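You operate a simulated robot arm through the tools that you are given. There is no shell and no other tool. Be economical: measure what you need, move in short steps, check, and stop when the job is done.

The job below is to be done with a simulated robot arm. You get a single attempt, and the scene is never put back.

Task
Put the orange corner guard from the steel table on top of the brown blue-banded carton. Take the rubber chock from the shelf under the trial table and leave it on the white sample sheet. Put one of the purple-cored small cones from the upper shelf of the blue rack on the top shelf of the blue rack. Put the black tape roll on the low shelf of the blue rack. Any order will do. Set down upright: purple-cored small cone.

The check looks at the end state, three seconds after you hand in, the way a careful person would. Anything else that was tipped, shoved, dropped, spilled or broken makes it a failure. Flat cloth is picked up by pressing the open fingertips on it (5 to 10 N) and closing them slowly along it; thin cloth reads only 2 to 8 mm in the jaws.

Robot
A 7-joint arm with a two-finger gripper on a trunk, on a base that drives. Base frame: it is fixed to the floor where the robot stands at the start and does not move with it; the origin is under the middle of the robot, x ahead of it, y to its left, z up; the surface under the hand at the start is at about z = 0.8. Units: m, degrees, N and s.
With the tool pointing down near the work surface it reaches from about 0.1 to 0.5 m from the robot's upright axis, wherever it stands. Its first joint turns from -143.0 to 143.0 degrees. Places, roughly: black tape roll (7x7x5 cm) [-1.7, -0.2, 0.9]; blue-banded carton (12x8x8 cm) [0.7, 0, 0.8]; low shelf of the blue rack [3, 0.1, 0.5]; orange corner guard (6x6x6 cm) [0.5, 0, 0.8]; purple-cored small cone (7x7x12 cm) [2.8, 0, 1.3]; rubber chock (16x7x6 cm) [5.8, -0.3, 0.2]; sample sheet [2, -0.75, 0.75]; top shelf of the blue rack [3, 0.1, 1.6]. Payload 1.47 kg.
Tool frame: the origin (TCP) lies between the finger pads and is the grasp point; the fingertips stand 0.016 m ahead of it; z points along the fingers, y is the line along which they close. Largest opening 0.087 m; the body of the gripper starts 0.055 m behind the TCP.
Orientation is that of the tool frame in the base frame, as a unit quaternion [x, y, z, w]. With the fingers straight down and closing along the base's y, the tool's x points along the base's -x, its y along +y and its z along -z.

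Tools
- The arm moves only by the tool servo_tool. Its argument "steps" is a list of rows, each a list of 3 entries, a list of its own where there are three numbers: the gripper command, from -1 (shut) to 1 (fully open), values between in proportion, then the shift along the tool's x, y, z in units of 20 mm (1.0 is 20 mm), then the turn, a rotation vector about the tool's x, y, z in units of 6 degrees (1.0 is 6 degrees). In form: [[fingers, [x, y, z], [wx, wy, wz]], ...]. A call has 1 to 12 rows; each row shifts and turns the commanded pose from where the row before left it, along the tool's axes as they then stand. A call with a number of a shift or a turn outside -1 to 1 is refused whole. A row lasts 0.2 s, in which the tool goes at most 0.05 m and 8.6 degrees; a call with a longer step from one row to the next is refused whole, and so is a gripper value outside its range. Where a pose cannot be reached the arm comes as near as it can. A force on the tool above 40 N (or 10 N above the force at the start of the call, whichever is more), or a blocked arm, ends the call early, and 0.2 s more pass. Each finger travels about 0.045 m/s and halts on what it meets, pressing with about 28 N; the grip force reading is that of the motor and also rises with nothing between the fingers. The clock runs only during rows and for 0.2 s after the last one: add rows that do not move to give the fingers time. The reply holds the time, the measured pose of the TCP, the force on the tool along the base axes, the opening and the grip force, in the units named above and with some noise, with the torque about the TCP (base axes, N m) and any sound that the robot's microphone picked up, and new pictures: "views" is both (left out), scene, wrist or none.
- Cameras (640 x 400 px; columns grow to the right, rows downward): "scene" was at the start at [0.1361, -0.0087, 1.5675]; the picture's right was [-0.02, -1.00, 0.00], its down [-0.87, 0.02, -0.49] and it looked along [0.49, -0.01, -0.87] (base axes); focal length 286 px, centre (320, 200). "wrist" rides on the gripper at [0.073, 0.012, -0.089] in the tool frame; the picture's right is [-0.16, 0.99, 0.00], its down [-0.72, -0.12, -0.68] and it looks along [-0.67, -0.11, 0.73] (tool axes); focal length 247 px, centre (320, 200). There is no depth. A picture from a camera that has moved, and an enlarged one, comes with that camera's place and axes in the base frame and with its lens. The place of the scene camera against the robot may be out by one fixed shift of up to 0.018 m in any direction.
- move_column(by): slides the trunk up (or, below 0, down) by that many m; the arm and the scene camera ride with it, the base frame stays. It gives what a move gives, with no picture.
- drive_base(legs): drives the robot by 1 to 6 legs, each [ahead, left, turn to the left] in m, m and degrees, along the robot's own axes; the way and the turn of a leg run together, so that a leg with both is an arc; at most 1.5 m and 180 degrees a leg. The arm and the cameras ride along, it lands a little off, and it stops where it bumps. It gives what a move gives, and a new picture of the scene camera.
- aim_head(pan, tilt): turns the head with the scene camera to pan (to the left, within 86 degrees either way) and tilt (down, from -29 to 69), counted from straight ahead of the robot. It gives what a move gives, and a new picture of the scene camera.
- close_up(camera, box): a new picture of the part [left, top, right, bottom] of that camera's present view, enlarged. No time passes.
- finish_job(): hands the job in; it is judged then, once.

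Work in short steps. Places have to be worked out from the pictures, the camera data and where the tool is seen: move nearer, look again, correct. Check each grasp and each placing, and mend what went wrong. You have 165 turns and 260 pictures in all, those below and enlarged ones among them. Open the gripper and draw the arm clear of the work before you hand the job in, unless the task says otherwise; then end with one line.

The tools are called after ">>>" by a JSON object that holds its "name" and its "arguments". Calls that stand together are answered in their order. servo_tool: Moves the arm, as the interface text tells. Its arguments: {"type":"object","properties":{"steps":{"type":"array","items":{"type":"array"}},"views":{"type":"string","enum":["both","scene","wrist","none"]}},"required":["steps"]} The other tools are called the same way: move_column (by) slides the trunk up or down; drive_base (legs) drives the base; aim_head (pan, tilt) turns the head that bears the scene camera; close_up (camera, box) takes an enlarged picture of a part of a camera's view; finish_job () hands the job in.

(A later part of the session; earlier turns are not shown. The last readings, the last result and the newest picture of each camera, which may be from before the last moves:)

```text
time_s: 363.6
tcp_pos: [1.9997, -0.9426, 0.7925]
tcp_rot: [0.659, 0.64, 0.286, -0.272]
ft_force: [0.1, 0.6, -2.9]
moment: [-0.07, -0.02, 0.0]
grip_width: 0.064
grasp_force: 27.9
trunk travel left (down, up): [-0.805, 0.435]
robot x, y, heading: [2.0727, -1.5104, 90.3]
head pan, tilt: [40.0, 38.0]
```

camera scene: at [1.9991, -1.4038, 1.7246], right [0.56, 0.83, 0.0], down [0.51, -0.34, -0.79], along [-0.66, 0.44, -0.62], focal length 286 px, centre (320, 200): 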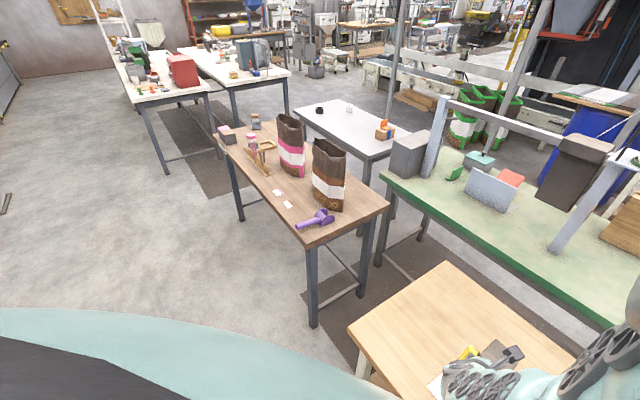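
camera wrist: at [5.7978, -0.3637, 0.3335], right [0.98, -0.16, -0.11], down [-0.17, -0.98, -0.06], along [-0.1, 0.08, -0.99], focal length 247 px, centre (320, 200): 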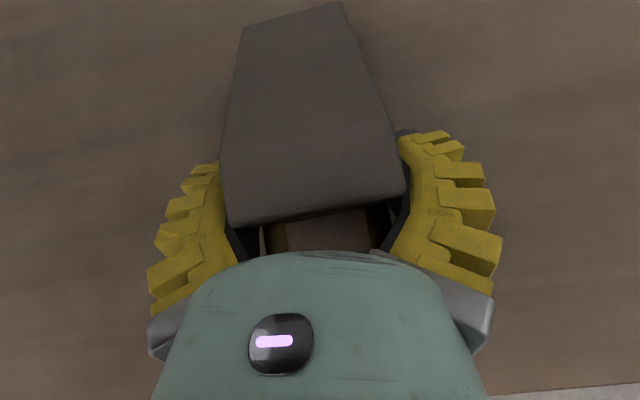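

No contact yet; continue in 4 mm steps.

>>> {"name": "move_column", "arguments": {"by": -0.004}}

>>> {"name": "move_column", "arguments": {"by": -0.004}}

>>> {"name": "move_column", "arguments": {"by": -0.003}}

```text
time_s: 364.1
tcp_pos: [2.0003, -0.9435, 0.788]
tcp_rot: [0.659, 0.639, 0.287, -0.273]
ft_force: [-0.4, 0.0, -2.2]
moment: [-0.07, -0.02, 0.0]
grip_width: 0.064
grasp_force: 28.0
trunk travel left (down, up): [-0.801, 0.439]
robot x, y, heading: [2.0716, -1.5135, 90.3]
head pan, tilt: [40.0, 38.0]
```

```text
time_s: 364.6
tcp_pos: [2.0013, -0.9429, 0.7844]
tcp_rot: [0.66, 0.64, 0.286, -0.272]
ft_force: [0.6, 1.0, -2.6]
moment: [-0.1, 0.0, -0.02]
grip_width: 0.0643
grasp_force: 27.8
trunk travel left (down, up): [-0.797, 0.443]
robot x, y, heading: [2.0716, -1.5144, 90.3]
head pan, tilt: [40.0, 38.0]
```

```text
time_s: 365.1
tcp_pos: [2.0007, -0.944, 0.7803]
tcp_rot: [0.659, 0.64, 0.285, -0.272]
ft_force: [-0.6, -0.8, -3.2]
moment: [-0.09, -0.01, 0.03]
grip_width: 0.064
grasp_force: 28.0
trunk travel left (down, up): [-0.794, 0.446]
robot x, y, heading: [2.0686, -1.514, 90.5]
head pan, tilt: [40.0, 38.0]
```

>>> {"name": "move_column", "arguments": {"by": -0.004}}

>>> {"name": "move_column", "arguments": {"by": -0.003}}

>>> {"name": "move_column", "arguments": {"by": -0.003}}

>>> {"name": "close_up", "arguments": {"camera": "wrist", "box": [0, 0, 640, 400]}}

```text
time_s: 365.7
tcp_pos: [2.0002, -0.9441, 0.7771]
tcp_rot: [0.66, 0.64, 0.285, -0.271]
ft_force: [0.3, 0.1, -2.8]
moment: [-0.09, 0.02, 0.03]
grip_width: 0.0641
grasp_force: 28.4
trunk travel left (down, up): [-0.79, 0.45]
robot x, y, heading: [2.0744, -1.5151, 90.5]
head pan, tilt: [40.0, 38.0]
```

```text
time_s: 366.2
tcp_pos: [2.0006, -0.9434, 0.7742]
tcp_rot: [0.659, 0.64, 0.286, -0.273]
ft_force: [0.2, 0.2, -3.7]
moment: [-0.12, 0.01, 0.02]
grip_width: 0.0641
grasp_force: 28.4
trunk travel left (down, up): [-0.787, 0.453]
robot x, y, heading: [2.0674, -1.5151, 90.3]
head pan, tilt: [40.0, 38.0]
```

```text
time_s: 366.7
tcp_pos: [2.0001, -0.9423, 0.7722]
tcp_rot: [0.659, 0.64, 0.286, -0.274]
ft_force: [-0.7, -2.4, 2.6]
moment: [0.39, -0.12, -0.01]
grip_width: 0.0637
grasp_force: 28.0
trunk travel left (down, up): [-0.784, 0.456]
robot x, y, heading: [2.0729, -1.5121, 90.3]
head pan, tilt: [40.0, 38.0]
```

```text
1.00 times, centred on (320, 200) of wrist (not enlarged: the box is as wide or as high as the picture)
camera zoom: at [2.0105, -0.957, 0.8862], right [0.98, -0.14, -0.11], down [-0.15, -0.99, -0.06], along [-0.1, 0.07, -0.99], focal length 247 px, centre (320, 200)
```

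zoom: 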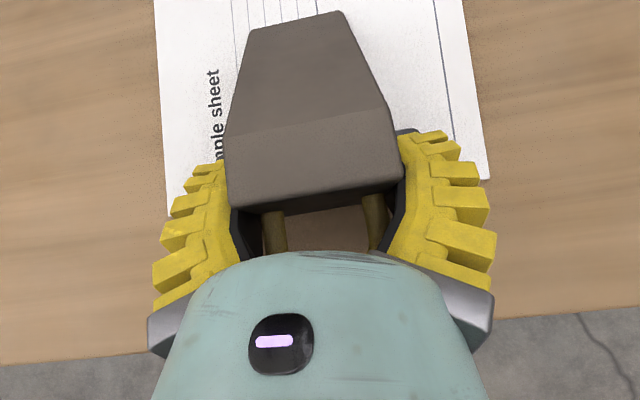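

Contact felt. Sheet spans y −0.946…−0.79, so I lift slightly, shift 7 mm forward, set down again and release.

>>> {"name": "move_column", "arguments": {"by": 0.004}}

>>> {"name": "servo_tool", "arguments": {"steps": [[-1, [0.26, 0, 0.25], [0, 0, 0]], [-1, [0, 0, 0], [0, 0, 0]]], "views": "none"}}

>>> {"name": "move_column", "arguments": {"by": -0.006}}

```text
time_s: 367.2
tcp_pos: [2.0005, -0.9437, 0.7752]
tcp_rot: [0.659, 0.641, 0.284, -0.272]
ft_force: [0.7, 0.0, -2.2]
moment: [-0.07, -0.03, 0.02]
grip_width: 0.0639
grasp_force: 28.1
trunk travel left (down, up): [-0.788, 0.452]
robot x, y, heading: [2.0699, -1.5183, 90.4]
head pan, tilt: [40.0, 38.0]
```

```text
time_s: 367.8
tcp_pos: [2.0008, -0.936, 0.7749]
tcp_rot: [0.66, 0.64, 0.285, -0.272]
ft_force: [-0.2, -0.1, -3.5]
moment: [-0.09, -0.02, -0.02]
grip_width: 0.0641
grasp_force: 28.3
trunk travel left (down, up): [-0.788, 0.452]
robot x, y, heading: [2.0745, -1.5179, 90.4]
head pan, tilt: [40.0, 38.0]
```

```text
time_s: 368.4
tcp_pos: [2.0003, -0.9345, 0.7707]
tcp_rot: [0.659, 0.64, 0.286, -0.272]
ft_force: [0.5, -2.2, 4.1]
moment: [0.7, -0.19, -0.04]
grip_width: 0.0641
grasp_force: 28.2
trunk travel left (down, up): [-0.782, 0.458]
robot x, y, heading: [2.0716, -1.5195, 90.4]
head pan, tilt: [40.0, 38.0]
```

Resting on the sheet. Open, raise and back off.

>>> {"name": "servo_tool", "arguments": {"steps": [[-0.2, [0, 0, 0], [0, 0, 0]], [0.4, [0, 0, 0], [0, 0, 0]], [1, [0, 0, 0], [0, 0, 0]], [1, [0, 0, 0], [0, 0, 0]], [1, [0, 0, 0], [0, 0, 0]]], "views": "none"}}

>>> {"name": "move_column", "arguments": {"by": 0.15}}

>>> {"name": "drive_base", "arguments": {"legs": [[-0.12, 0, 0]]}}

>>> {"name": "close_up", "arguments": {"camera": "wrist", "box": [0, 0, 640, 400]}}

```text
time_s: 369.6
tcp_pos: [2.002, -0.9358, 0.7707]
tcp_rot: [0.66, 0.64, 0.286, -0.272]
ft_force: [-0.2, 0.0, 0.0]
moment: [0.02, 0.02, 0.0]
grip_width: 0.087
grasp_force: 0.1
trunk travel left (down, up): [-0.782, 0.458]
robot x, y, heading: [2.0718, -1.5153, 90.5]
head pan, tilt: [40.0, 38.0]
```

```text
time_s: 371.3
tcp_pos: [2.0015, -0.9355, 0.9194]
tcp_rot: [0.66, 0.64, 0.285, -0.272]
ft_force: [-0.6, -0.6, 0.6]
moment: [-0.04, 0.02, 0.02]
grip_width: 0.087
grasp_force: 0.1
trunk travel left (down, up): [-0.932, 0.308]
robot x, y, heading: [2.07, -1.5143, 90.4]
head pan, tilt: [40.0, 38.0]
```

```text
time_s: 372.6
tcp_pos: [2.0014, -1.0544, 0.9207]
tcp_rot: [0.659, 0.64, 0.285, -0.272]
ft_force: [-0.6, -0.6, -0.3]
moment: [0.0, -0.04, 0.03]
grip_width: 0.0869
grasp_force: 0.1
trunk travel left (down, up): [-0.932, 0.308]
robot x, y, heading: [2.0728, -1.6361, 90.3]
head pan, tilt: [40.0, 38.0]
camera scene: at [1.9999, -1.523, 1.6155], right [0.56, 0.83, 0.0], down [0.51, -0.34, -0.79], along [-0.65, 0.44, -0.62], focal length 286 px, centre (320, 200)
```

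scene: 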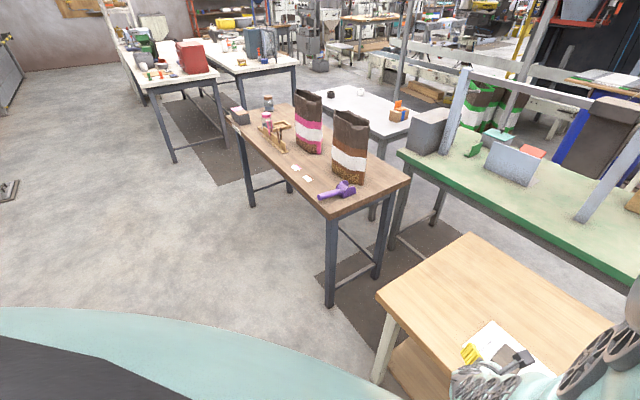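

```text
1.00 times, centred on (320, 200) of wrist (not enlarged: the box is as wide or as high as the picture)
camera zoom: at [2.0118, -1.069, 1.0341], right [0.98, -0.14, -0.11], down [-0.15, -0.99, -0.06], along [-0.1, 0.07, -0.99], focal length 247 px, centre (320, 200)
```

zoom: 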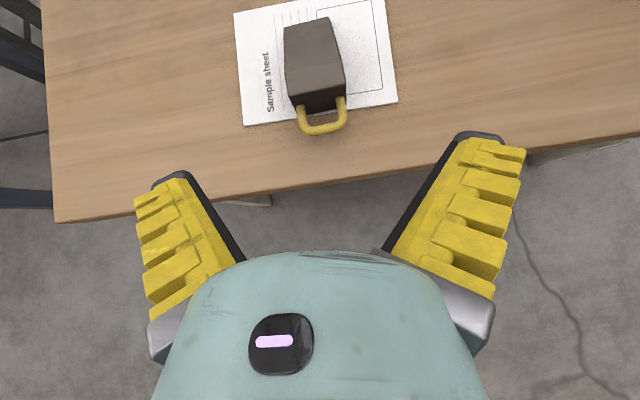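

Chock sits well on the sheet. For the cone I'll approach the rack from the south-east (heading ~130°). Raise the trunk, drive east and turn.

>>> {"name": "move_column", "arguments": {"by": 0.305}}

>>> {"name": "drive_base", "arguments": {"legs": [[0, -1.4, 0], [0.35, 0, 0], [0, 0, 42]]}}

>>> {"name": "servo_tool", "arguments": {"steps": [[1, [0.7, 0, -0.7], [0, 0, 0]], [1, [0.7, 0, -0.7], [0, 0, 0]], [1, [0.7, 0, -0.7], [0, 0, 0]], [1, [0.7, 0, -0.7], [0, 0, 0]], [1, [0.7, 0, -0.7], [0, 0, 0]], [1, [0, 0, 0], [0, 0, 0]]], "views": "none"}}

```text
time_s: 375.6
tcp_pos: [2.0028, -1.0556, 1.2258]
tcp_rot: [0.659, 0.64, 0.285, -0.273]
ft_force: [0.5, 0.1, 0.7]
moment: [0.04, 0.0, 0.01]
grip_width: 0.087
grasp_force: 0.0
trunk travel left (down, up): [-1.237, 0.003]
robot x, y, heading: [2.0756, -1.6345, 90.3]
head pan, tilt: [40.0, 38.0]
```

```text
time_s: 386.4
tcp_pos: [3.0315, -0.8923, 1.2251]
tcp_rot: [0.383, 0.835, 0.168, -0.357]
ft_force: [0.7, -0.6, -1.2]
moment: [-0.04, 0.0, 0.01]
grip_width: 0.0874
grasp_force: 0.1
trunk travel left (down, up): [-1.237, 0.003]
robot x, y, heading: [3.4736, -1.2704, 132.7]
head pan, tilt: [40.0, 38.0]
camera scene: at [3.3391, -1.242, 1.9206], right [-0.15, 0.99, 0.0], down [0.61, 0.09, -0.79], along [-0.78, -0.12, -0.62], focal length 286 px, centre (320, 200)
```

scene: 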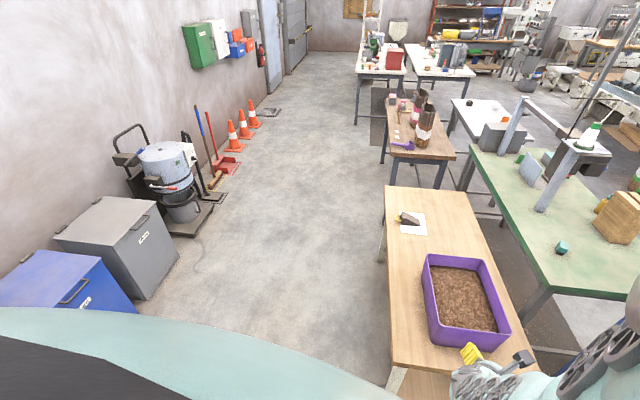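

```text
time_s: 387.8
tcp_pos: [3.031, -0.8951, 1.3224]
tcp_rot: [0.385, 0.835, 0.169, -0.357]
ft_force: [0.5, -0.6, -0.4]
moment: [-0.03, 0.0, -0.05]
grip_width: 0.087
grasp_force: 0.1
trunk travel left (down, up): [-1.237, 0.003]
robot x, y, heading: [3.4725, -1.2757, 132.5]
head pan, tilt: [40.0, 38.0]
```

The arm rises fine. Test how much higher it can go (needed for the top shelf).

>>> {"name": "servo_tool", "arguments": {"steps": [[1, [0.7, 0, -0.7], [0, 0, 0]], [1, [0.7, 0, -0.7], [0, 0, 0]], [1, [0.7, 0, -0.7], [0, 0, 0]], [1, [0.7, 0, -0.7], [0, 0, 0]], [1, [0.7, 0, -0.7], [0, 0, 0]], [1, [0.7, 0, -0.7], [0, 0, 0]], [1, [0.7, 0, -0.7], [0, 0, 0]], [1, [0.7, 0, -0.7], [0, 0, 0]], [1, [0.7, 0, -0.7], [0, 0, 0]], [1, [0.7, 0, -0.7], [0, 0, 0]], [1, [0.7, 0, -0.7], [0, 0, 0]], [1, [0.7, 0, -0.7], [0, 0, 0]]], "views": "none"}}

>>> {"name": "servo_tool", "arguments": {"steps": [[1, [0.7, 0, -0.7], [0, 0, 0]], [1, [0.7, 0, -0.7], [0, 0, 0]], [1, [0.7, 0, -0.7], [0, 0, 0]], [1, [0.7, 0, -0.7], [0, 0, 0]], [1, [0.7, 0, -0.7], [0, 0, 0]], [1, [0.7, 0, -0.7], [0, 0, 0]], [1, [0.7, 0, -0.7], [0, 0, 0]], [1, [0, 0, 0], [0, 0, 0]]], "views": "none"}}

```text
time_s: 390.4
tcp_pos: [3.0317, -0.8987, 1.5013]
tcp_rot: [0.383, 0.835, 0.168, -0.357]
ft_force: [0.3, 0.1, 0.1]
moment: [0.05, -0.01, -0.04]
grip_width: 0.0869
grasp_force: 0.0
out of reach, approached as far as the arm can: row 10, 11, 12
trunk travel left (down, up): [-1.237, 0.003]
robot x, y, heading: [3.4723, -1.2705, 132.2]
head pan, tilt: [40.0, 38.0]
```

```text
time_s: 392.2
tcp_pos: [3.0328, -0.8991, 1.5013]
tcp_rot: [0.384, 0.834, 0.168, -0.358]
ft_force: [0.2, 0.8, 0.6]
moment: [0.01, 0.01, -0.02]
grip_width: 0.0872
grasp_force: 0.0
out of reach, approached as far as the arm can: row 1, 2, 3, 4, 5, 6, 7
trunk travel left (down, up): [-1.237, 0.003]
robot x, y, heading: [3.471, -1.2746, 132.4]
head pan, tilt: [40.0, 38.0]
```

Limit 1.50 at this radius; try further out and more tilt.

>>> {"name": "servo_tool", "arguments": {"steps": [[1, [0.7, 0, 0.7], [0, 0, 0]], [1, [0.7, 0, 0.7], [0, 0, 0]], [1, [0.7, 0, 0.7], [0, 0, 0]], [1, [0.7, 0, 0.7], [0, 0, 0]], [1, [0.7, 0, -0.7], [0, 0, 0]], [1, [0.7, 0, -0.7], [0, 0, 0]], [1, [0.7, 0, -0.7], [0, 0, 0]], [1, [0.7, 0, -0.7], [0, 0, 0]], [1, [0.7, 0, -0.7], [0, 0, 0]], [1, [0.7, 0, -0.7], [0, 0, 0]], [1, [0, 0, 0], [0, 0, 0]]], "views": "none"}}

>>> {"name": "servo_tool", "arguments": {"steps": [[1, [0, 0, 0], [0, 1, 0]], [1, [0, 0, 0], [0, 1, 0]], [1, [0, 0, 0], [0, 1, 0]], [1, [0.9, 0, -0.4], [0, 0, 0]], [1, [0.9, 0, -0.4], [0, 0, 0]], [1, [0.9, 0, -0.4], [0, 0, 0]], [1, [0.9, 0, -0.4], [0, 0, 0]], [1, [0.9, 0, -0.4], [0, 0, 0]], [1, [0, 0, 0], [0, 0, 0]]], "views": "none"}}

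```text
time_s: 394.6
tcp_pos: [2.9844, -0.8423, 1.6216]
tcp_rot: [0.384, 0.835, 0.167, -0.356]
ft_force: [-0.4, -0.4, 0.7]
moment: [0.01, -0.02, -0.03]
grip_width: 0.0872
grasp_force: 0.1
trunk travel left (down, up): [-1.237, 0.003]
robot x, y, heading: [3.4724, -1.2755, 132.7]
head pan, tilt: [40.0, 38.0]
```

```text
time_s: 396.6
tcp_pos: [2.9654, -0.8236, 1.6732]
tcp_rot: [0.352, 0.769, 0.226, -0.483]
ft_force: [0.3, 0.0, -0.4]
moment: [-0.02, 0.01, 0.03]
grip_width: 0.0871
grasp_force: 0.0
out of reach, approached as far as the arm can: row 1, 2, 4, 5, 6, 7, 8
trunk travel left (down, up): [-1.237, 0.003]
robot x, y, heading: [3.4689, -1.2717, 132.5]
head pan, tilt: [40.0, 38.0]
```

High reach is possible at larger radius. Return to ~46° tilt and test 1.72 m at r≈0.68.

>>> {"name": "servo_tool", "arguments": {"steps": [[1, [0, 0, 0], [0, -1, 0]], [1, [0, 0, 0], [0, -1, 0]], [1, [0, 0, 0], [0, -1, 0]], [1, [0.7, 0, 0.7], [0, 0, 0]], [1, [0.7, 0, 0.7], [0, 0, 0]], [1, [0.7, 0, -0.7], [0, 0, 0]], [1, [0.7, 0, -0.7], [0, 0, 0]], [1, [0.7, 0, -0.7], [0, 0, 0]], [1, [0.7, 0, -0.7], [0, 0, 0]], [1, [0, 0, 0], [0, 0, 0]]], "views": "wrist"}}

```text
time_s: 398.8
tcp_pos: [2.9403, -0.7954, 1.7523]
tcp_rot: [0.385, 0.835, 0.168, -0.356]
ft_force: [-0.1, 0.4, -0.2]
moment: [0.03, -0.01, 0.0]
grip_width: 0.0869
grasp_force: 0.0
trunk travel left (down, up): [-1.237, 0.003]
robot x, y, heading: [3.4741, -1.2742, 132.5]
head pan, tilt: [40.0, 38.0]
camera wrist: at [2.9581, -0.7994, 1.8665], right [0.82, 0.56, -0.11], down [0.56, -0.83, -0.06], along [-0.12, -0.01, -0.99], focal length 247 px, centre (320, 200)
```

wrist: 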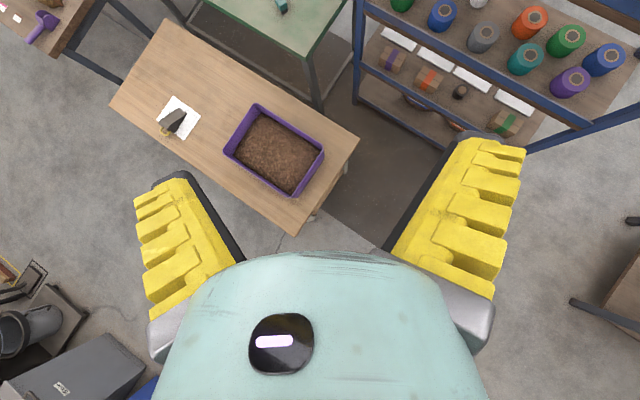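

Excellent reach at shoulder height, and the view confirms roll, packs and chock are in order. Move to the cone's approach line, 0.2 m short, and lower the trunk to look.

>>> {"name": "drive_base", "arguments": {"legs": [[0, -0.373, 0], [0.47, 0, 0]]}}

>>> {"name": "move_column", "arguments": {"by": -0.33}}

>>> {"name": "close_up", "arguments": {"camera": "wrist", "box": [0, 0, 640, 400]}}

```text
time_s: 403.6
tcp_pos: [2.8898, -0.2003, 1.7518]
tcp_rot: [0.381, 0.836, 0.167, -0.358]
ft_force: [-0.7, -0.2, 0.3]
moment: [0.04, 0.01, 0.0]
grip_width: 0.0869
grasp_force: 0.1
trunk travel left (down, up): [-1.237, 0.003]
robot x, y, heading: [3.4276, -0.673, 133.0]
head pan, tilt: [40.0, 38.0]
camera scene: at [3.2915, -0.6437, 1.9206], right [-0.15, 0.99, 0.0], down [0.61, 0.09, -0.79], along [-0.78, -0.12, -0.62], focal length 286 px, centre (320, 200)
```

scene: 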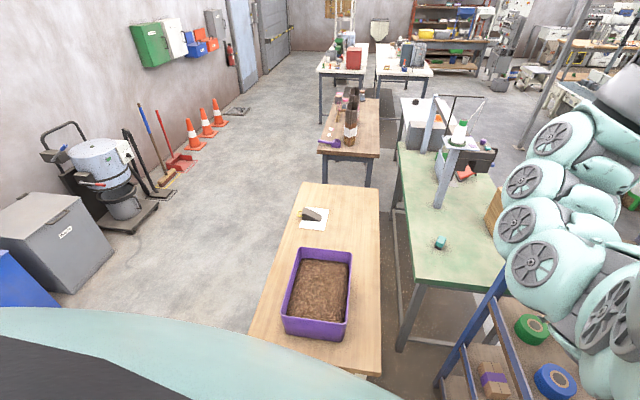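

```text
time_s: 406.9
tcp_pos: [2.8908, -0.1997, 1.423]
tcp_rot: [0.382, 0.836, 0.167, -0.358]
ft_force: [0.5, -0.6, -0.1]
moment: [-0.01, 0.02, -0.01]
grip_width: 0.0869
grasp_force: 0.1
trunk travel left (down, up): [-0.907, 0.333]
robot x, y, heading: [3.4242, -0.6751, 133.0]
head pan, tilt: [40.0, 38.0]
```

```text
1.00 times, centred on (320, 200) of wrist (not enlarged: the box is as wide or as high as the picture)
camera zoom: at [2.9084, -0.2028, 1.5364], right [0.82, 0.56, -0.11], down [0.56, -0.83, -0.06], along [-0.12, -0.01, -0.99], focal length 247 px, centre (320, 200)
```

zoom: 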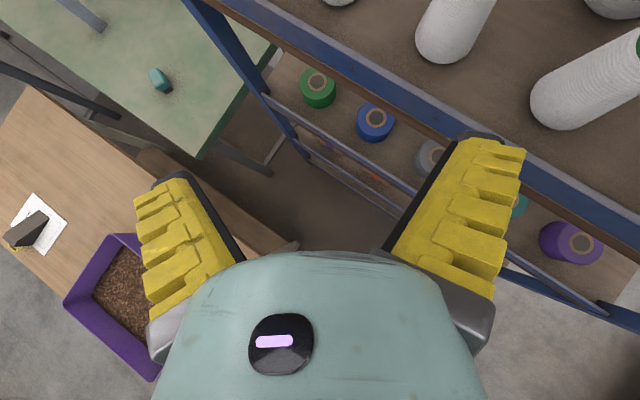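

The purple-cored cone should be at the top edge, about (2.76, 0.0). Move 0.13 ahead (fingers above cone tops) for a better look.

>>> {"name": "drive_base", "arguments": {"legs": [[0.12, -0.03, 0]]}}

>>> {"name": "close_up", "arguments": {"camera": "wrist", "box": [0, 0, 640, 400]}}

```text
time_s: 408.1
tcp_pos: [2.8313, -0.0917, 1.4218]
tcp_rot: [0.382, 0.835, 0.167, -0.358]
ft_force: [0.0, 0.2, -0.7]
moment: [0.01, 0.01, 0.0]
grip_width: 0.0871
grasp_force: 0.1
trunk travel left (down, up): [-0.907, 0.333]
robot x, y, heading: [3.369, -0.5672, 132.8]
head pan, tilt: [40.0, 38.0]
camera scene: at [3.2314, -0.535, 1.5906], right [-0.15, 0.99, 0.0], down [0.61, 0.09, -0.79], along [-0.78, -0.12, -0.62], focal length 286 px, centre (320, 200)
```

scene: 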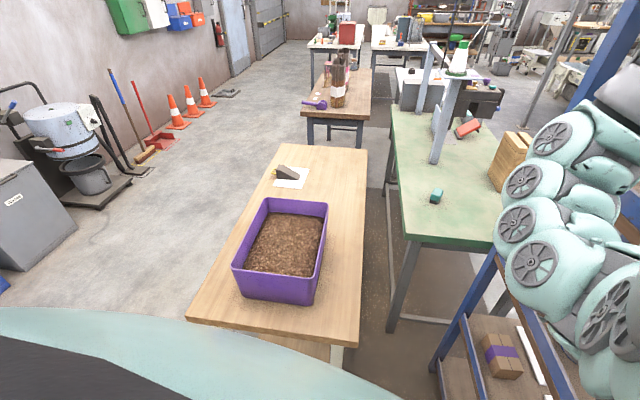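

```text
1.00 times, centred on (320, 200) of wrist (not enlarged: the box is as wide or as high as the picture)
camera zoom: at [2.8482, -0.0942, 1.5363], right [0.82, 0.56, -0.11], down [0.56, -0.83, -0.06], along [-0.12, -0.01, -0.99], focal length 247 px, centre (320, 200)
```

zoom: 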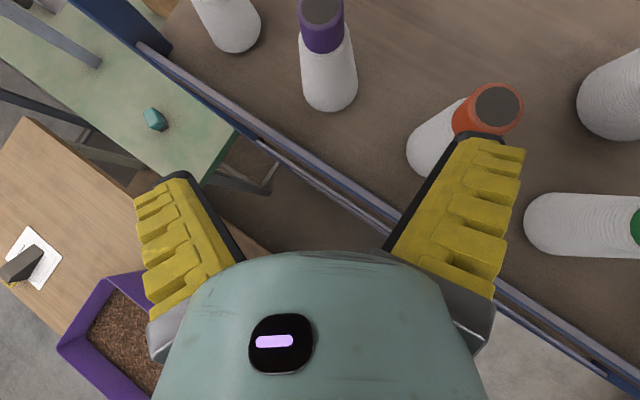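

Purple cone at ≈(2.755, 0.013), core top 1.38; neighbours are clear. Drive 0.128 ahead, 15 mm right, then lower.

>>> {"name": "drive_base", "arguments": {"legs": [[0.128, -0.015, 0]]}}

>>> {"name": "close_up", "arguments": {"camera": "wrist", "box": [0, 0, 640, 400]}}

```text
time_s: 409.3
tcp_pos: [2.783, -0.0189, 1.4222]
tcp_rot: [0.388, 0.832, 0.169, -0.358]
ft_force: [-0.1, 0.3, 0.2]
moment: [-0.02, -0.01, 0.02]
grip_width: 0.0871
grasp_force: 0.0
trunk travel left (down, up): [-0.907, 0.333]
robot x, y, heading: [3.3113, -0.5002, 132.3]
head pan, tilt: [40.0, 38.0]
stopped in leg 1: the robot was blocked; the commanded pose is now the measured one
camera scene: at [3.1776, -0.468, 1.5901], right [-0.14, 0.99, 0.0], down [0.61, 0.09, -0.79], along [-0.78, -0.11, -0.62], focal length 286 px, centre (320, 200)
```

scene: 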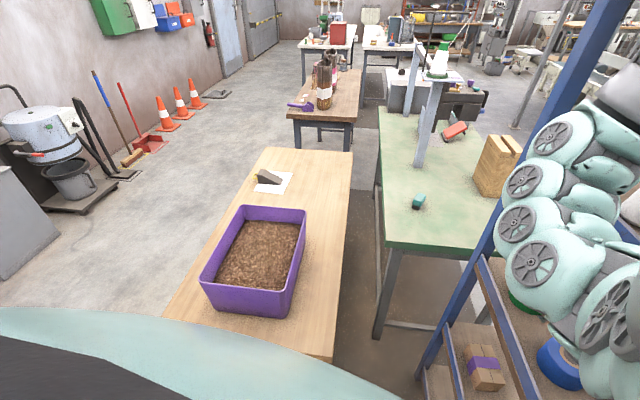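

```text
1.00 times, centred on (320, 200) of wrist (not enlarged: the box is as wide or as high as the picture)
camera zoom: at [2.8006, -0.0222, 1.5364], right [0.83, 0.55, -0.11], down [0.55, -0.83, -0.06], along [-0.12, -0.01, -0.99], focal length 247 px, centre (320, 200)
```

zoom: 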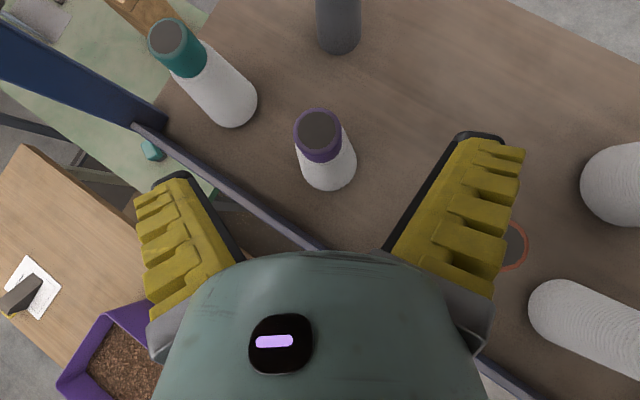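

A wrist link met the top-shelf beam. Back 1 cm, lower 7 cm (fingers still straddle clear), and then check.

>>> {"name": "drive_base", "arguments": {"legs": [[-0.015, 0, 0]]}}

>>> {"name": "move_column", "arguments": {"by": -0.068}}

>>> {"name": "close_up", "arguments": {"camera": "wrist", "box": [0, 0, 640, 400]}}

```text
time_s: 410.1
tcp_pos: [2.7915, -0.0288, 1.4227]
tcp_rot: [0.388, 0.832, 0.171, -0.357]
ft_force: [0.6, -0.6, 0.0]
moment: [0.0, 0.02, 0.0]
grip_width: 0.087
grasp_force: 0.0
trunk travel left (down, up): [-0.907, 0.333]
robot x, y, heading: [3.3195, -0.5092, 132.2]
head pan, tilt: [40.0, 38.0]
camera scene: at [3.1874, -0.4783, 1.5905], right [-0.14, 0.99, 0.0], down [0.61, 0.09, -0.79], along [-0.78, -0.11, -0.62], focal length 286 px, centre (320, 200)
```

scene: 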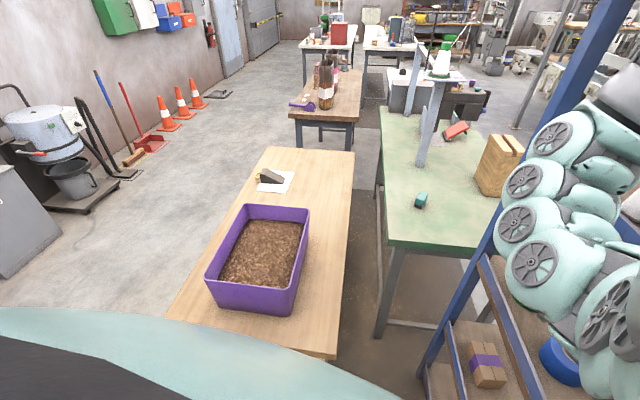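

```text
time_s: 411.1
tcp_pos: [2.7923, -0.0281, 1.3552]
tcp_rot: [0.388, 0.832, 0.171, -0.358]
ft_force: [0.5, -0.1, -0.1]
moment: [0.02, 0.03, -0.01]
grip_width: 0.087
grasp_force: 0.1
trunk travel left (down, up): [-0.839, 0.401]
robot x, y, heading: [3.3211, -0.5105, 132.3]
head pan, tilt: [40.0, 38.0]
```

```text
1.00 times, centred on (320, 200) of wrist (not enlarged: the box is as wide or as high as the picture)
camera zoom: at [2.81, -0.0327, 1.4694], right [0.83, 0.55, -0.11], down [0.55, -0.83, -0.06], along [-0.12, -0.01, -0.99], focal length 247 px, centre (320, 200)
```

zoom: 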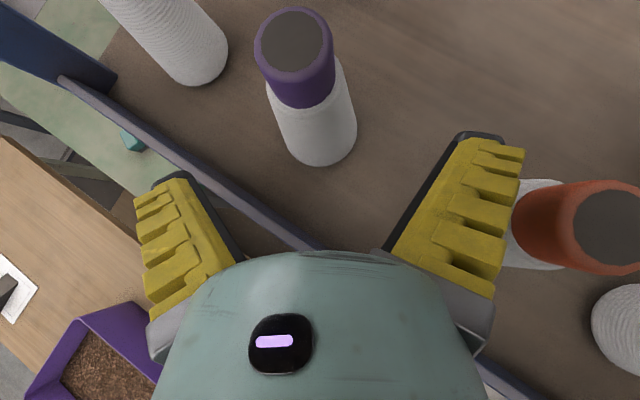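

Aligned; the cone is 5.5 cm straight ahead. Extend the arm horizontally.

>>> {"name": "servo_tool", "arguments": {"steps": [[1, [0.49, 0, 0.48], [0, 0, 0]], [1, [0.49, 0, 0.48], [0, 0, 0]], [1, [0.49, 0, 0.48], [0, 0, 0]], [1, [0.49, 0, 0.48], [0, 0, 0]], [1, [0, 0, 0], [0, 0, 0]]], "views": "wrist"}}

```text
time_s: 412.3
tcp_pos: [2.7627, 0.008, 1.3575]
tcp_rot: [0.388, 0.832, 0.171, -0.357]
ft_force: [0.3, -0.1, 0.1]
moment: [-0.03, -0.01, 0.01]
grip_width: 0.087
grasp_force: 0.2
out of reach, approached as far as the arm can: row 4
trunk travel left (down, up): [-0.839, 0.401]
robot x, y, heading: [3.3174, -0.5118, 132.2]
head pan, tilt: [40.0, 38.0]
camera wrist: at [2.7796, 0.0043, 1.4716], right [0.83, 0.55, -0.11], down [0.55, -0.84, -0.06], along [-0.12, -0.01, -0.99], focal length 247 px, centre (320, 200)
```

wrist: 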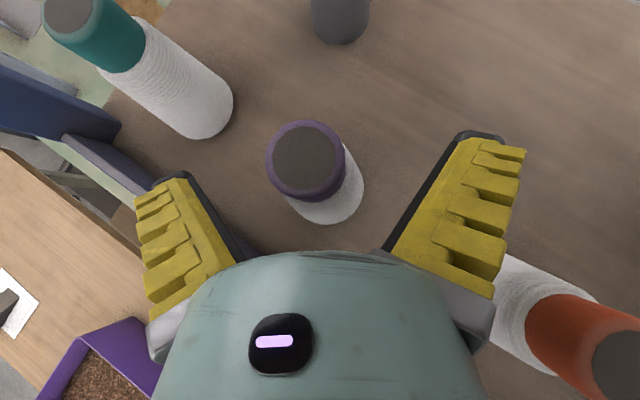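

Cone is between the fingers. Close.

>>> {"name": "servo_tool", "arguments": {"steps": [[0.5, [0.15, 0, 0.15], [0, 0, 0]], [0, [0, 0, 0], [0, 0, 0]], [-0.5, [0, 0, 0], [0, 0, 0]], [-1, [0, 0, 0], [0, 0, 0]], [-1, [0, 0, 0], [0, 0, 0]], [-1, [0, 0, 0], [0, 0, 0]], [-1, [0, 0, 0], [0, 0, 0]]], "views": "wrist"}}

```text
time_s: 413.9
tcp_pos: [2.7575, 0.0109, 1.3599]
tcp_rot: [0.388, 0.831, 0.171, -0.36]
ft_force: [0.9, -4.8, 11.4]
moment: [-0.23, -0.27, -0.07]
grip_width: 0.028
grasp_force: 27.5
trunk travel left (down, up): [-0.839, 0.401]
robot x, y, heading: [3.3202, -0.5091, 132.1]
head pan, tilt: [40.0, 38.0]
camera wrist: at [2.7759, 0.0071, 1.4736], right [0.83, 0.55, -0.11], down [0.55, -0.83, -0.06], along [-0.13, -0.01, -0.99], focal length 247 px, centre (320, 200)
```

wrist: 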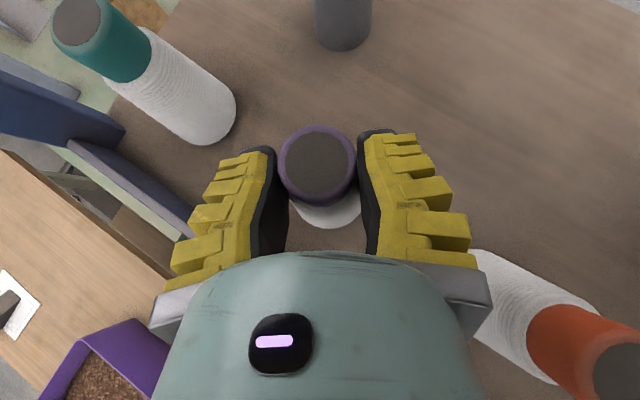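

Gripped on the core (28 mm). Lift 2 cm, then check and back out.

>>> {"name": "move_column", "arguments": {"by": 0.015}}

>>> {"name": "close_up", "arguments": {"camera": "wrist", "box": [0, 0, 640, 400]}}

```text
time_s: 414.6
tcp_pos: [2.7588, 0.0113, 1.3714]
tcp_rot: [0.388, 0.833, 0.169, -0.356]
ft_force: [0.8, -0.4, -1.6]
moment: [0.0, 0.02, 0.02]
grip_width: 0.0255
grasp_force: 27.6
trunk travel left (down, up): [-0.854, 0.386]
robot x, y, heading: [3.3203, -0.5131, 131.9]
head pan, tilt: [40.0, 38.0]
```

```text
1.00 times, centred on (320, 200) of wrist (not enlarged: the box is as wide or as high as the picture)
camera zoom: at [2.7766, 0.0073, 1.4858], right [0.83, 0.55, -0.11], down [0.55, -0.83, -0.06], along [-0.12, -0.01, -0.99], focal length 247 px, centre (320, 200)
```

zoom: 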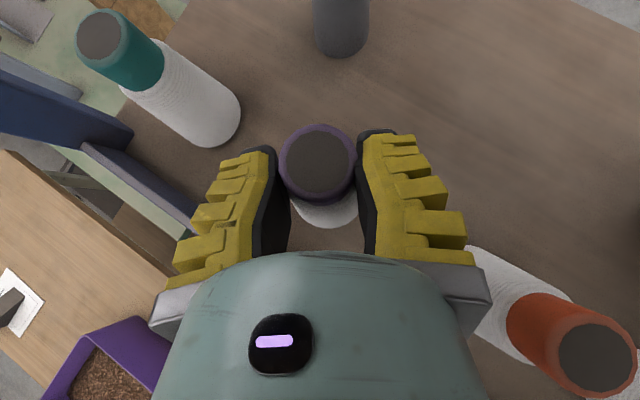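

Held, still upright. Back 5 cm (short of the rear rail), raise 7 cm, then back out.

>>> {"name": "drive_base", "arguments": {"legs": [[-0.048, 0, 0]]}}

>>> {"name": "move_column", "arguments": {"by": 0.075}}

>>> {"name": "drive_base", "arguments": {"legs": [[-0.16, 0, 0]]}}

>>> {"name": "close_up", "arguments": {"camera": "wrist", "box": [0, 0, 640, 400]}}

```text
time_s: 415.5
tcp_pos: [2.7911, -0.0238, 1.3715]
tcp_rot: [0.387, 0.833, 0.169, -0.357]
ft_force: [0.4, -0.2, -1.2]
moment: [0.02, 0.0, 0.0]
grip_width: 0.0251
grasp_force: 27.3
trunk travel left (down, up): [-0.854, 0.386]
robot x, y, heading: [3.3529, -0.5461, 132.0]
head pan, tilt: [40.0, 38.0]
camera scene: at [3.2196, -0.5139, 1.5378], right [-0.14, 0.99, 0.0], down [0.61, 0.09, -0.79], along [-0.78, -0.11, -0.61], focal length 286 px, centre (320, 200)
```

scene: 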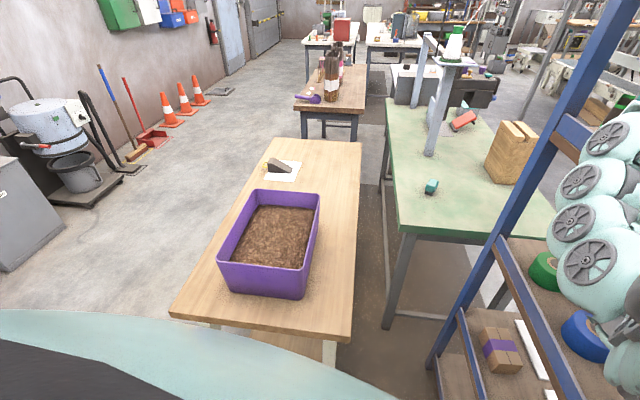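

```text
time_s: 416.6
tcp_pos: [2.791, -0.0245, 1.4462]
tcp_rot: [0.388, 0.833, 0.17, -0.357]
ft_force: [-0.4, 0.4, -1.7]
moment: [-0.03, -0.02, 0.01]
grip_width: 0.0246
grasp_force: 28.1
trunk travel left (down, up): [-0.929, 0.311]
robot x, y, heading: [3.3544, -0.5456, 132.3]
head pan, tilt: [40.0, 38.0]
```

```text
time_s: 418.0
tcp_pos: [2.8969, -0.1409, 1.4471]
tcp_rot: [0.388, 0.832, 0.17, -0.357]
ft_force: [-0.3, -0.1, -2.0]
moment: [-0.01, 0.03, 0.01]
grip_width: 0.0245
grasp_force: 28.4
trunk travel left (down, up): [-0.929, 0.311]
robot x, y, heading: [3.4591, -0.6624, 132.3]
head pan, tilt: [40.0, 38.0]
camera scene: at [3.3258, -0.6307, 1.6128], right [-0.14, 0.99, 0.0], down [0.61, 0.09, -0.79], along [-0.78, -0.11, -0.61], focal length 286 px, centre (320, 200)
```

scene: 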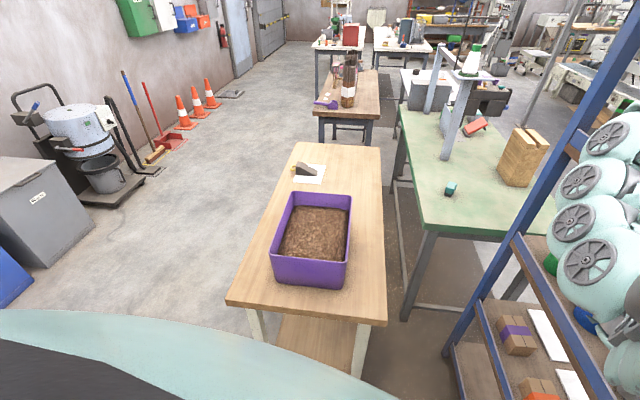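

```text
1.00 times, centred on (320, 200) of wrist (not enlarged: the box is as wide or as high as the picture)
camera zoom: at [2.9147, -0.1454, 1.5615], right [0.83, 0.55, -0.11], down [0.55, -0.83, -0.06], along [-0.12, -0.01, -0.99], focal length 247 px, centre (320, 200)
```

zoom: 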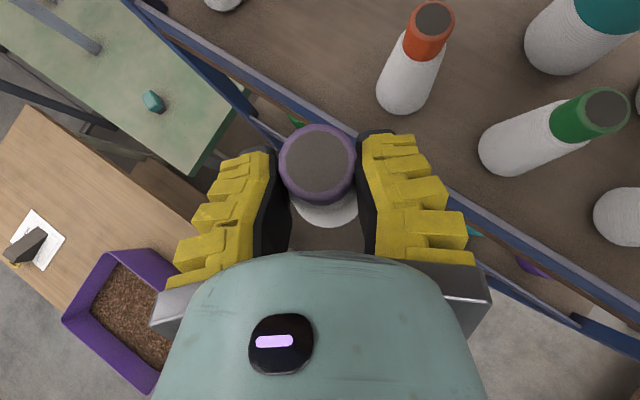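

Cone held; neighbours untouched. The top shelf's rear rail reaches z≈1.67, so I raise fully: trunk +0.305 and arm +0.06, shift +x, and look at the top shelf.

>>> {"name": "drive_base", "arguments": {"legs": [[-0.236, -0.259, 0]]}}

>>> {"name": "move_column", "arguments": {"by": 0.305}}

>>> {"name": "servo_tool", "arguments": {"steps": [[-1, [0.7, 0, -0.7], [0, 0, 0]], [-1, [0.7, 0, -0.7], [0, 0, 0]], [-1, [0.7, 0, -0.7], [0, 0, 0]], [-1, [0, 0, 0], [0, 0, 0]]], "views": "wrist"}}

```text
time_s: 420.3
tcp_pos: [3.246, -0.1421, 1.4474]
tcp_rot: [0.387, 0.833, 0.169, -0.357]
ft_force: [-0.5, 1.0, -1.8]
moment: [-0.02, -0.03, 0.03]
grip_width: 0.0237
grasp_force: 28.2
trunk travel left (down, up): [-0.929, 0.311]
robot x, y, heading: [3.8069, -0.663, 132.4]
head pan, tilt: [40.0, 38.0]
camera scene: at [3.6754, -0.6304, 1.6127], right [-0.14, 0.99, 0.0], down [0.61, 0.09, -0.79], along [-0.78, -0.11, -0.61], focal length 286 px, centre (320, 200)
```

scene: 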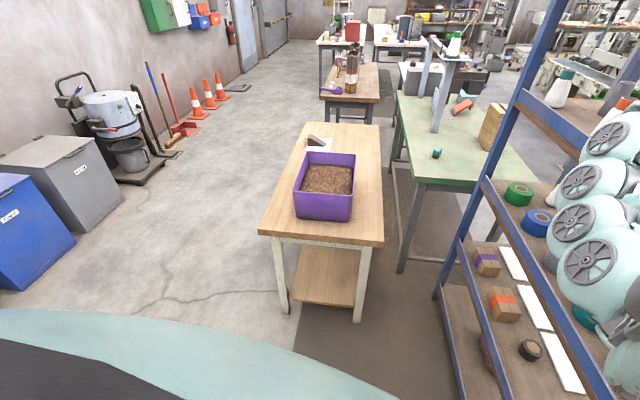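

```text
time_s: 423.3
tcp_pos: [3.2463, -0.142, 1.7535]
tcp_rot: [0.386, 0.834, 0.169, -0.357]
ft_force: [0.1, -0.3, -1.6]
moment: [0.0, -0.01, -0.01]
grip_width: 0.0226
grasp_force: 27.6
trunk travel left (down, up): [-1.234, 0.006]
robot x, y, heading: [3.8045, -0.6664, 132.6]
head pan, tilt: [40.0, 38.0]
```

```text
time_s: 424.3
tcp_pos: [3.2582, -0.1504, 1.8126]
tcp_rot: [0.386, 0.833, 0.17, -0.357]
ft_force: [0.5, 0.3, -1.3]
moment: [0.0, -0.02, 0.01]
grip_width: 0.0226
grasp_force: 27.9
out of reach, approached as far as the arm can: row 1, 2, 3
trunk travel left (down, up): [-1.234, 0.006]
robot x, y, heading: [3.8067, -0.6588, 132.4]
head pan, tilt: [40.0, 38.0]
camera wrist: at [3.2763, -0.1545, 1.9269], right [0.83, 0.55, -0.11], down [0.55, -0.83, -0.06], along [-0.12, -0.01, -0.99], focal length 247 px, centre (320, 200)
```

wrist: 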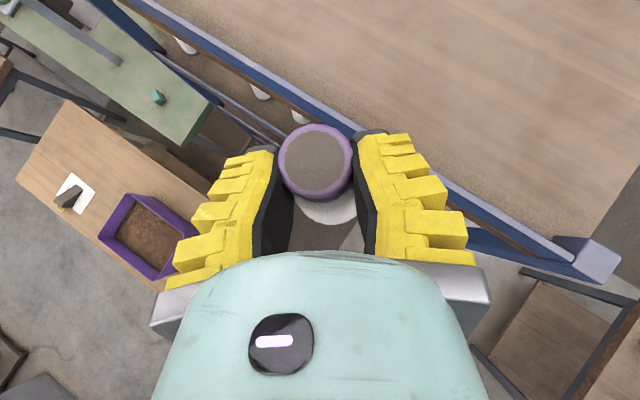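

Top shelf is empty here; cone bottom ≈1.71 clears the rail. Drive ahead 0.25.

>>> {"name": "drive_base", "arguments": {"legs": [[0.26, 0, 0]]}}

>>> {"name": "close_up", "arguments": {"camera": "wrist", "box": [0, 0, 640, 400]}}

```text
time_s: 426.2
tcp_pos: [3.0845, 0.0412, 1.8128]
tcp_rot: [0.386, 0.833, 0.171, -0.359]
ft_force: [0.0, -0.8, -1.7]
moment: [0.02, 0.02, 0.03]
grip_width: 0.0231
grasp_force: 27.4
trunk travel left (down, up): [-1.234, 0.006]
robot x, y, heading: [3.6319, -0.4713, 132.2]
head pan, tilt: [40.0, 38.0]
camera scene: at [3.5009, -0.4392, 1.9176], right [-0.14, 0.99, 0.0], down [0.61, 0.09, -0.79], along [-0.78, -0.11, -0.62], focal length 286 px, centre (320, 200)
```

scene: 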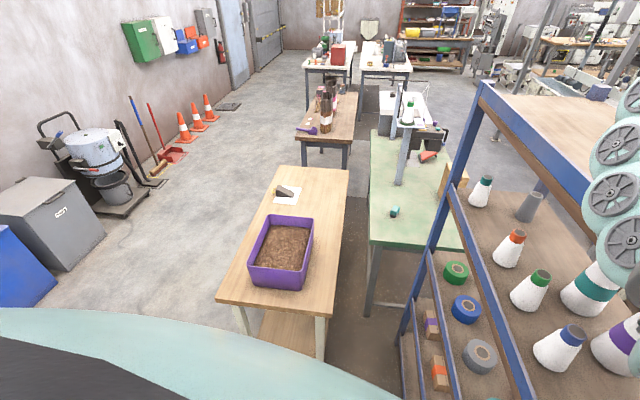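

```text
1.00 times, centred on (320, 200) of wrist (not enlarged: the box is as wide or as high as the picture)
camera zoom: at [3.1019, 0.0368, 1.9269], right [0.83, 0.55, -0.11], down [0.55, -0.83, -0.06], along [-0.12, -0.01, -0.99], focal length 247 px, centre (320, 200)
```

zoom: 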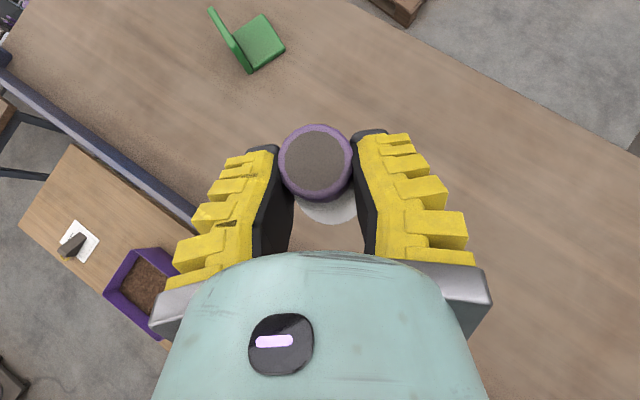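

Good spot, 20 cm clear of the green guard. Lower 0.09, then feel for contact.

>>> {"name": "move_column", "arguments": {"by": -0.095}}

>>> {"name": "move_column", "arguments": {"by": -0.006}}

>>> {"name": "move_column", "arguments": {"by": -0.005}}

```text
time_s: 427.5
tcp_pos: [3.0831, 0.0432, 1.7221]
tcp_rot: [0.386, 0.83, 0.173, -0.363]
ft_force: [1.0, 0.2, 18.5]
moment: [0.0, 0.23, 0.01]
grip_width: 0.0233
grasp_force: 28.5
trunk travel left (down, up): [-1.139, 0.101]
robot x, y, heading: [3.6338, -0.4731, 132.4]
head pan, tilt: [40.0, 38.0]
```

```text
time_s: 427.9
tcp_pos: [3.0837, 0.0427, 1.7226]
tcp_rot: [0.385, 0.828, 0.174, -0.369]
ft_force: [0.9, -0.1, 16.1]
moment: [-0.3, -0.07, -0.01]
grip_width: 0.0233
grasp_force: 27.8
trunk travel left (down, up): [-1.135, 0.105]
robot x, y, heading: [3.6339, -0.4676, 132.4]
head pan, tilt: [40.0, 38.0]
stopped: the force on the tool passed its limit at 44 N (the readings are from after the stop); the commanded pose is now the measured one
```

```text
time_s: 428.4
tcp_pos: [3.0835, 0.0428, 1.7227]
tcp_rot: [0.384, 0.825, 0.176, -0.376]
ft_force: [0.7, -1.6, 18.3]
moment: [-0.33, -0.16, 0.0]
grip_width: 0.0232
grasp_force: 27.8
trunk travel left (down, up): [-1.13, 0.11]
robot x, y, heading: [3.6349, -0.4734, 132.4]
head pan, tilt: [40.0, 38.0]
stopped: the force on the tool passed its limit at 42 N (the readings are from after the stop); the commanded pose is now the measured one
```

Contact. Relieve the pressure by raising 9 mm and look before opening.

>>> {"name": "move_column", "arguments": {"by": 0.009}}

>>> {"name": "close_up", "arguments": {"camera": "wrist", "box": [160, 80, 480, 280]}}

```text
time_s: 429.0
tcp_pos: [3.0835, 0.0408, 1.727]
tcp_rot: [0.384, 0.828, 0.174, -0.37]
ft_force: [-0.2, 0.3, -1.0]
moment: [-0.05, 0.01, 0.01]
grip_width: 0.0232
grasp_force: 28.6
trunk travel left (down, up): [-1.139, 0.101]
robot x, y, heading: [3.6331, -0.472, 132.3]
head pan, tilt: [40.0, 38.0]
```

```text
2.00 times, centred on (320, 180) of wrist
camera zoom: at [3.1042, 0.0357, 1.8396], right [0.82, 0.55, -0.11], down [0.55, -0.83, -0.09], along [-0.14, 0.01, -0.99], focal length 494 px, centre (320, 240)
```

zoom: 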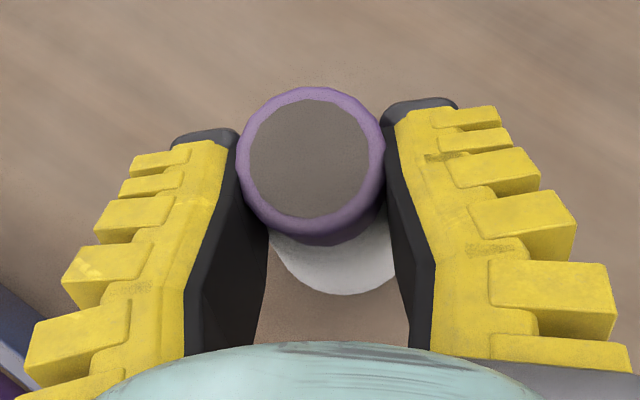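

Light: it hangs ~2 mm above. Lower 3 mm and open.

>>> {"name": "move_column", "arguments": {"by": -0.003}}

>>> {"name": "servo_tool", "arguments": {"steps": [[-0.45, [0, 0, 0], [0, 0, 0]], [-0.3, [0, 0, 0], [0, 0, 0]], [0, [0, 0, 0], [0, 0, 0]], [0.4, [0, 0, 0], [0, 0, 0]], [0.8, [0, 0, 0], [0, 0, 0]], [0.8, [0, 0, 0], [0, 0, 0]], [0.8, [0, 0, 0], [0, 0, 0]]], "views": "wrist"}}

```text
time_s: 429.5
tcp_pos: [3.0843, 0.0407, 1.7242]
tcp_rot: [0.384, 0.827, 0.174, -0.371]
ft_force: [0.3, 0.2, -1.9]
moment: [-0.01, -0.04, -0.03]
grip_width: 0.0231
grasp_force: 27.9
trunk travel left (down, up): [-1.136, 0.104]
robot x, y, heading: [3.6347, -0.4688, 132.2]
head pan, tilt: [40.0, 38.0]
```

```text
time_s: 431.1
tcp_pos: [3.0838, 0.042, 1.7261]
tcp_rot: [0.384, 0.827, 0.174, -0.371]
ft_force: [0.0, 0.1, -0.3]
moment: [-0.01, 0.04, 0.01]
grip_width: 0.0803
grasp_force: 1.4
trunk travel left (down, up): [-1.136, 0.104]
robot x, y, heading: [3.6324, -0.4716, 132.4]
head pan, tilt: [40.0, 38.0]
camera wrist: at [3.1043, 0.0355, 1.838], right [0.82, 0.56, -0.11], down [0.55, -0.83, -0.09], along [-0.15, 0.01, -0.99], focal length 247 px, centre (320, 200)
```

wrist: 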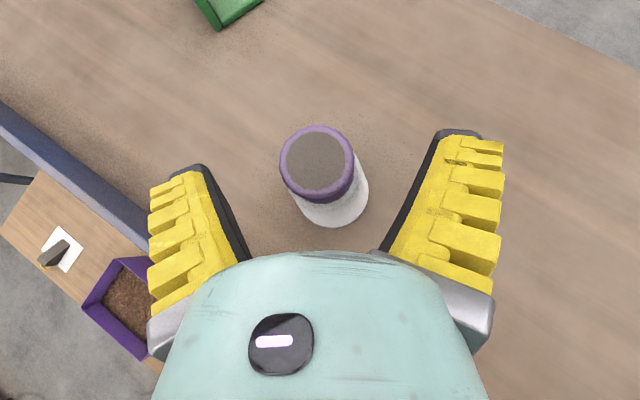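

Cone stands free and upright. Raise the hand, back away and check.

>>> {"name": "move_column", "arguments": {"by": 0.1}}

>>> {"name": "drive_base", "arguments": {"legs": [[-0.35, 0, 0]]}}

>>> {"name": "close_up", "arguments": {"camera": "wrist", "box": [0, 0, 640, 400]}}

>>> {"name": "close_up", "arguments": {"camera": "scene", "box": [380, 60, 640, 400]}}

```text
time_s: 432.4
tcp_pos: [3.084, 0.041, 1.8234]
tcp_rot: [0.384, 0.827, 0.174, -0.371]
ft_force: [0.6, 0.8, 0.6]
moment: [0.03, -0.02, 0.06]
grip_width: 0.0804
grasp_force: 1.7
trunk travel left (down, up): [-1.236, 0.004]
robot x, y, heading: [3.634, -0.4715, 132.3]
head pan, tilt: [40.0, 38.0]
```

```text
time_s: 434.7
tcp_pos: [3.3219, -0.2148, 1.8245]
tcp_rot: [0.385, 0.827, 0.175, -0.371]
ft_force: [0.2, -0.9, -0.5]
moment: [-0.01, 0.0, -0.03]
grip_width: 0.0802
grasp_force: 1.1
trunk travel left (down, up): [-1.236, 0.004]
robot x, y, heading: [3.8734, -0.7311, 132.2]
head pan, tilt: [40.0, 38.0]
camera scene: at [3.7371, -0.6982, 1.9201], right [-0.14, 0.99, 0.0], down [0.61, 0.09, -0.79], along [-0.78, -0.11, -0.62], focal length 286 px, centre (320, 200)
```

scene: 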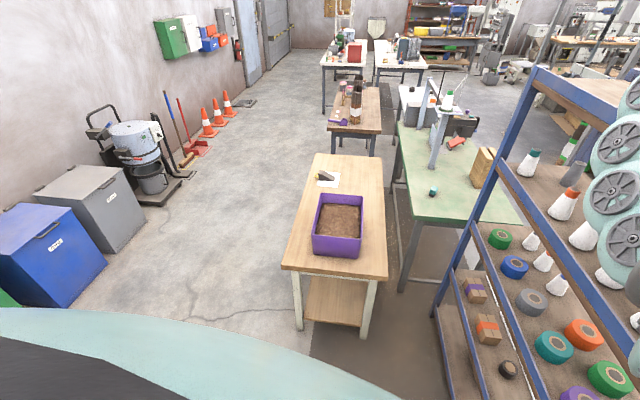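

```text
1.00 times, centred on (320, 200) of wrist (not enlarged: the box is as wide or as high as the picture)
camera zoom: at [3.3419, -0.2219, 1.938], right [0.83, 0.55, -0.11], down [0.55, -0.83, -0.09], along [-0.15, 0.01, -0.99], focal length 247 px, centre (320, 200)
```

zoom: 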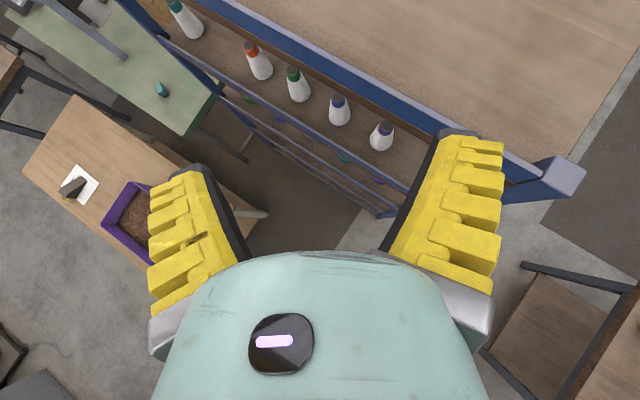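

```text
1.18 times, centred on (510, 230) of scene
camera zoom: at [3.7371, -0.6982, 1.9201], right [-0.14, 0.99, 0.0], down [0.61, 0.09, -0.79], along [-0.78, -0.11, -0.62], focal length 336 px, centre (96, 165)
```

zoom: 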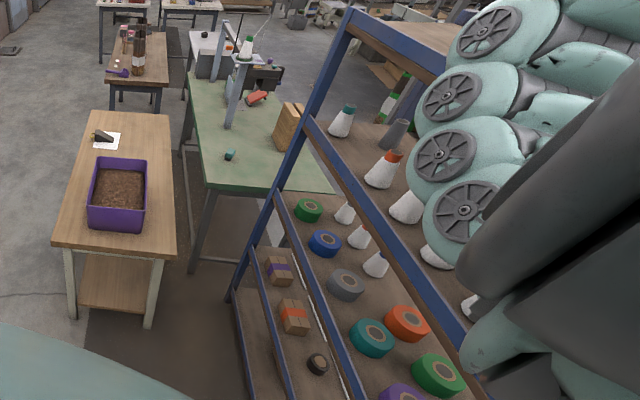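

Everything on the rack looks in order. One last look at the cone on the top shelf by turning the base right 50° (hand stays clear).

>>> {"name": "drive_base", "arguments": {"legs": [[-0.15, 0, 0], [0, 0, -50]]}}

```text
time_s: 438.3
tcp_pos: [4.0138, -0.0914, 1.8243]
tcp_rot: [0.7, 0.585, 0.316, -0.261]
ft_force: [-0.6, 0.0, -0.5]
moment: [0.01, 0.02, -0.03]
grip_width: 0.0801
grasp_force: 0.9
trunk travel left (down, up): [-1.236, 0.004]
robot x, y, heading: [3.9679, -0.8411, 82.3]
head pan, tilt: [40.0, 38.0]
camera scene: at [3.9159, -0.7223, 1.9201], right [0.67, 0.74, 0.0], down [0.46, -0.41, -0.79], along [-0.59, 0.53, -0.62], focal length 286 px, centre (320, 200)
```

scene: 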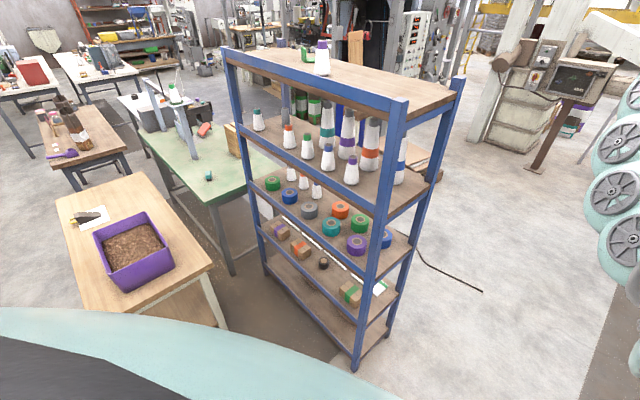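

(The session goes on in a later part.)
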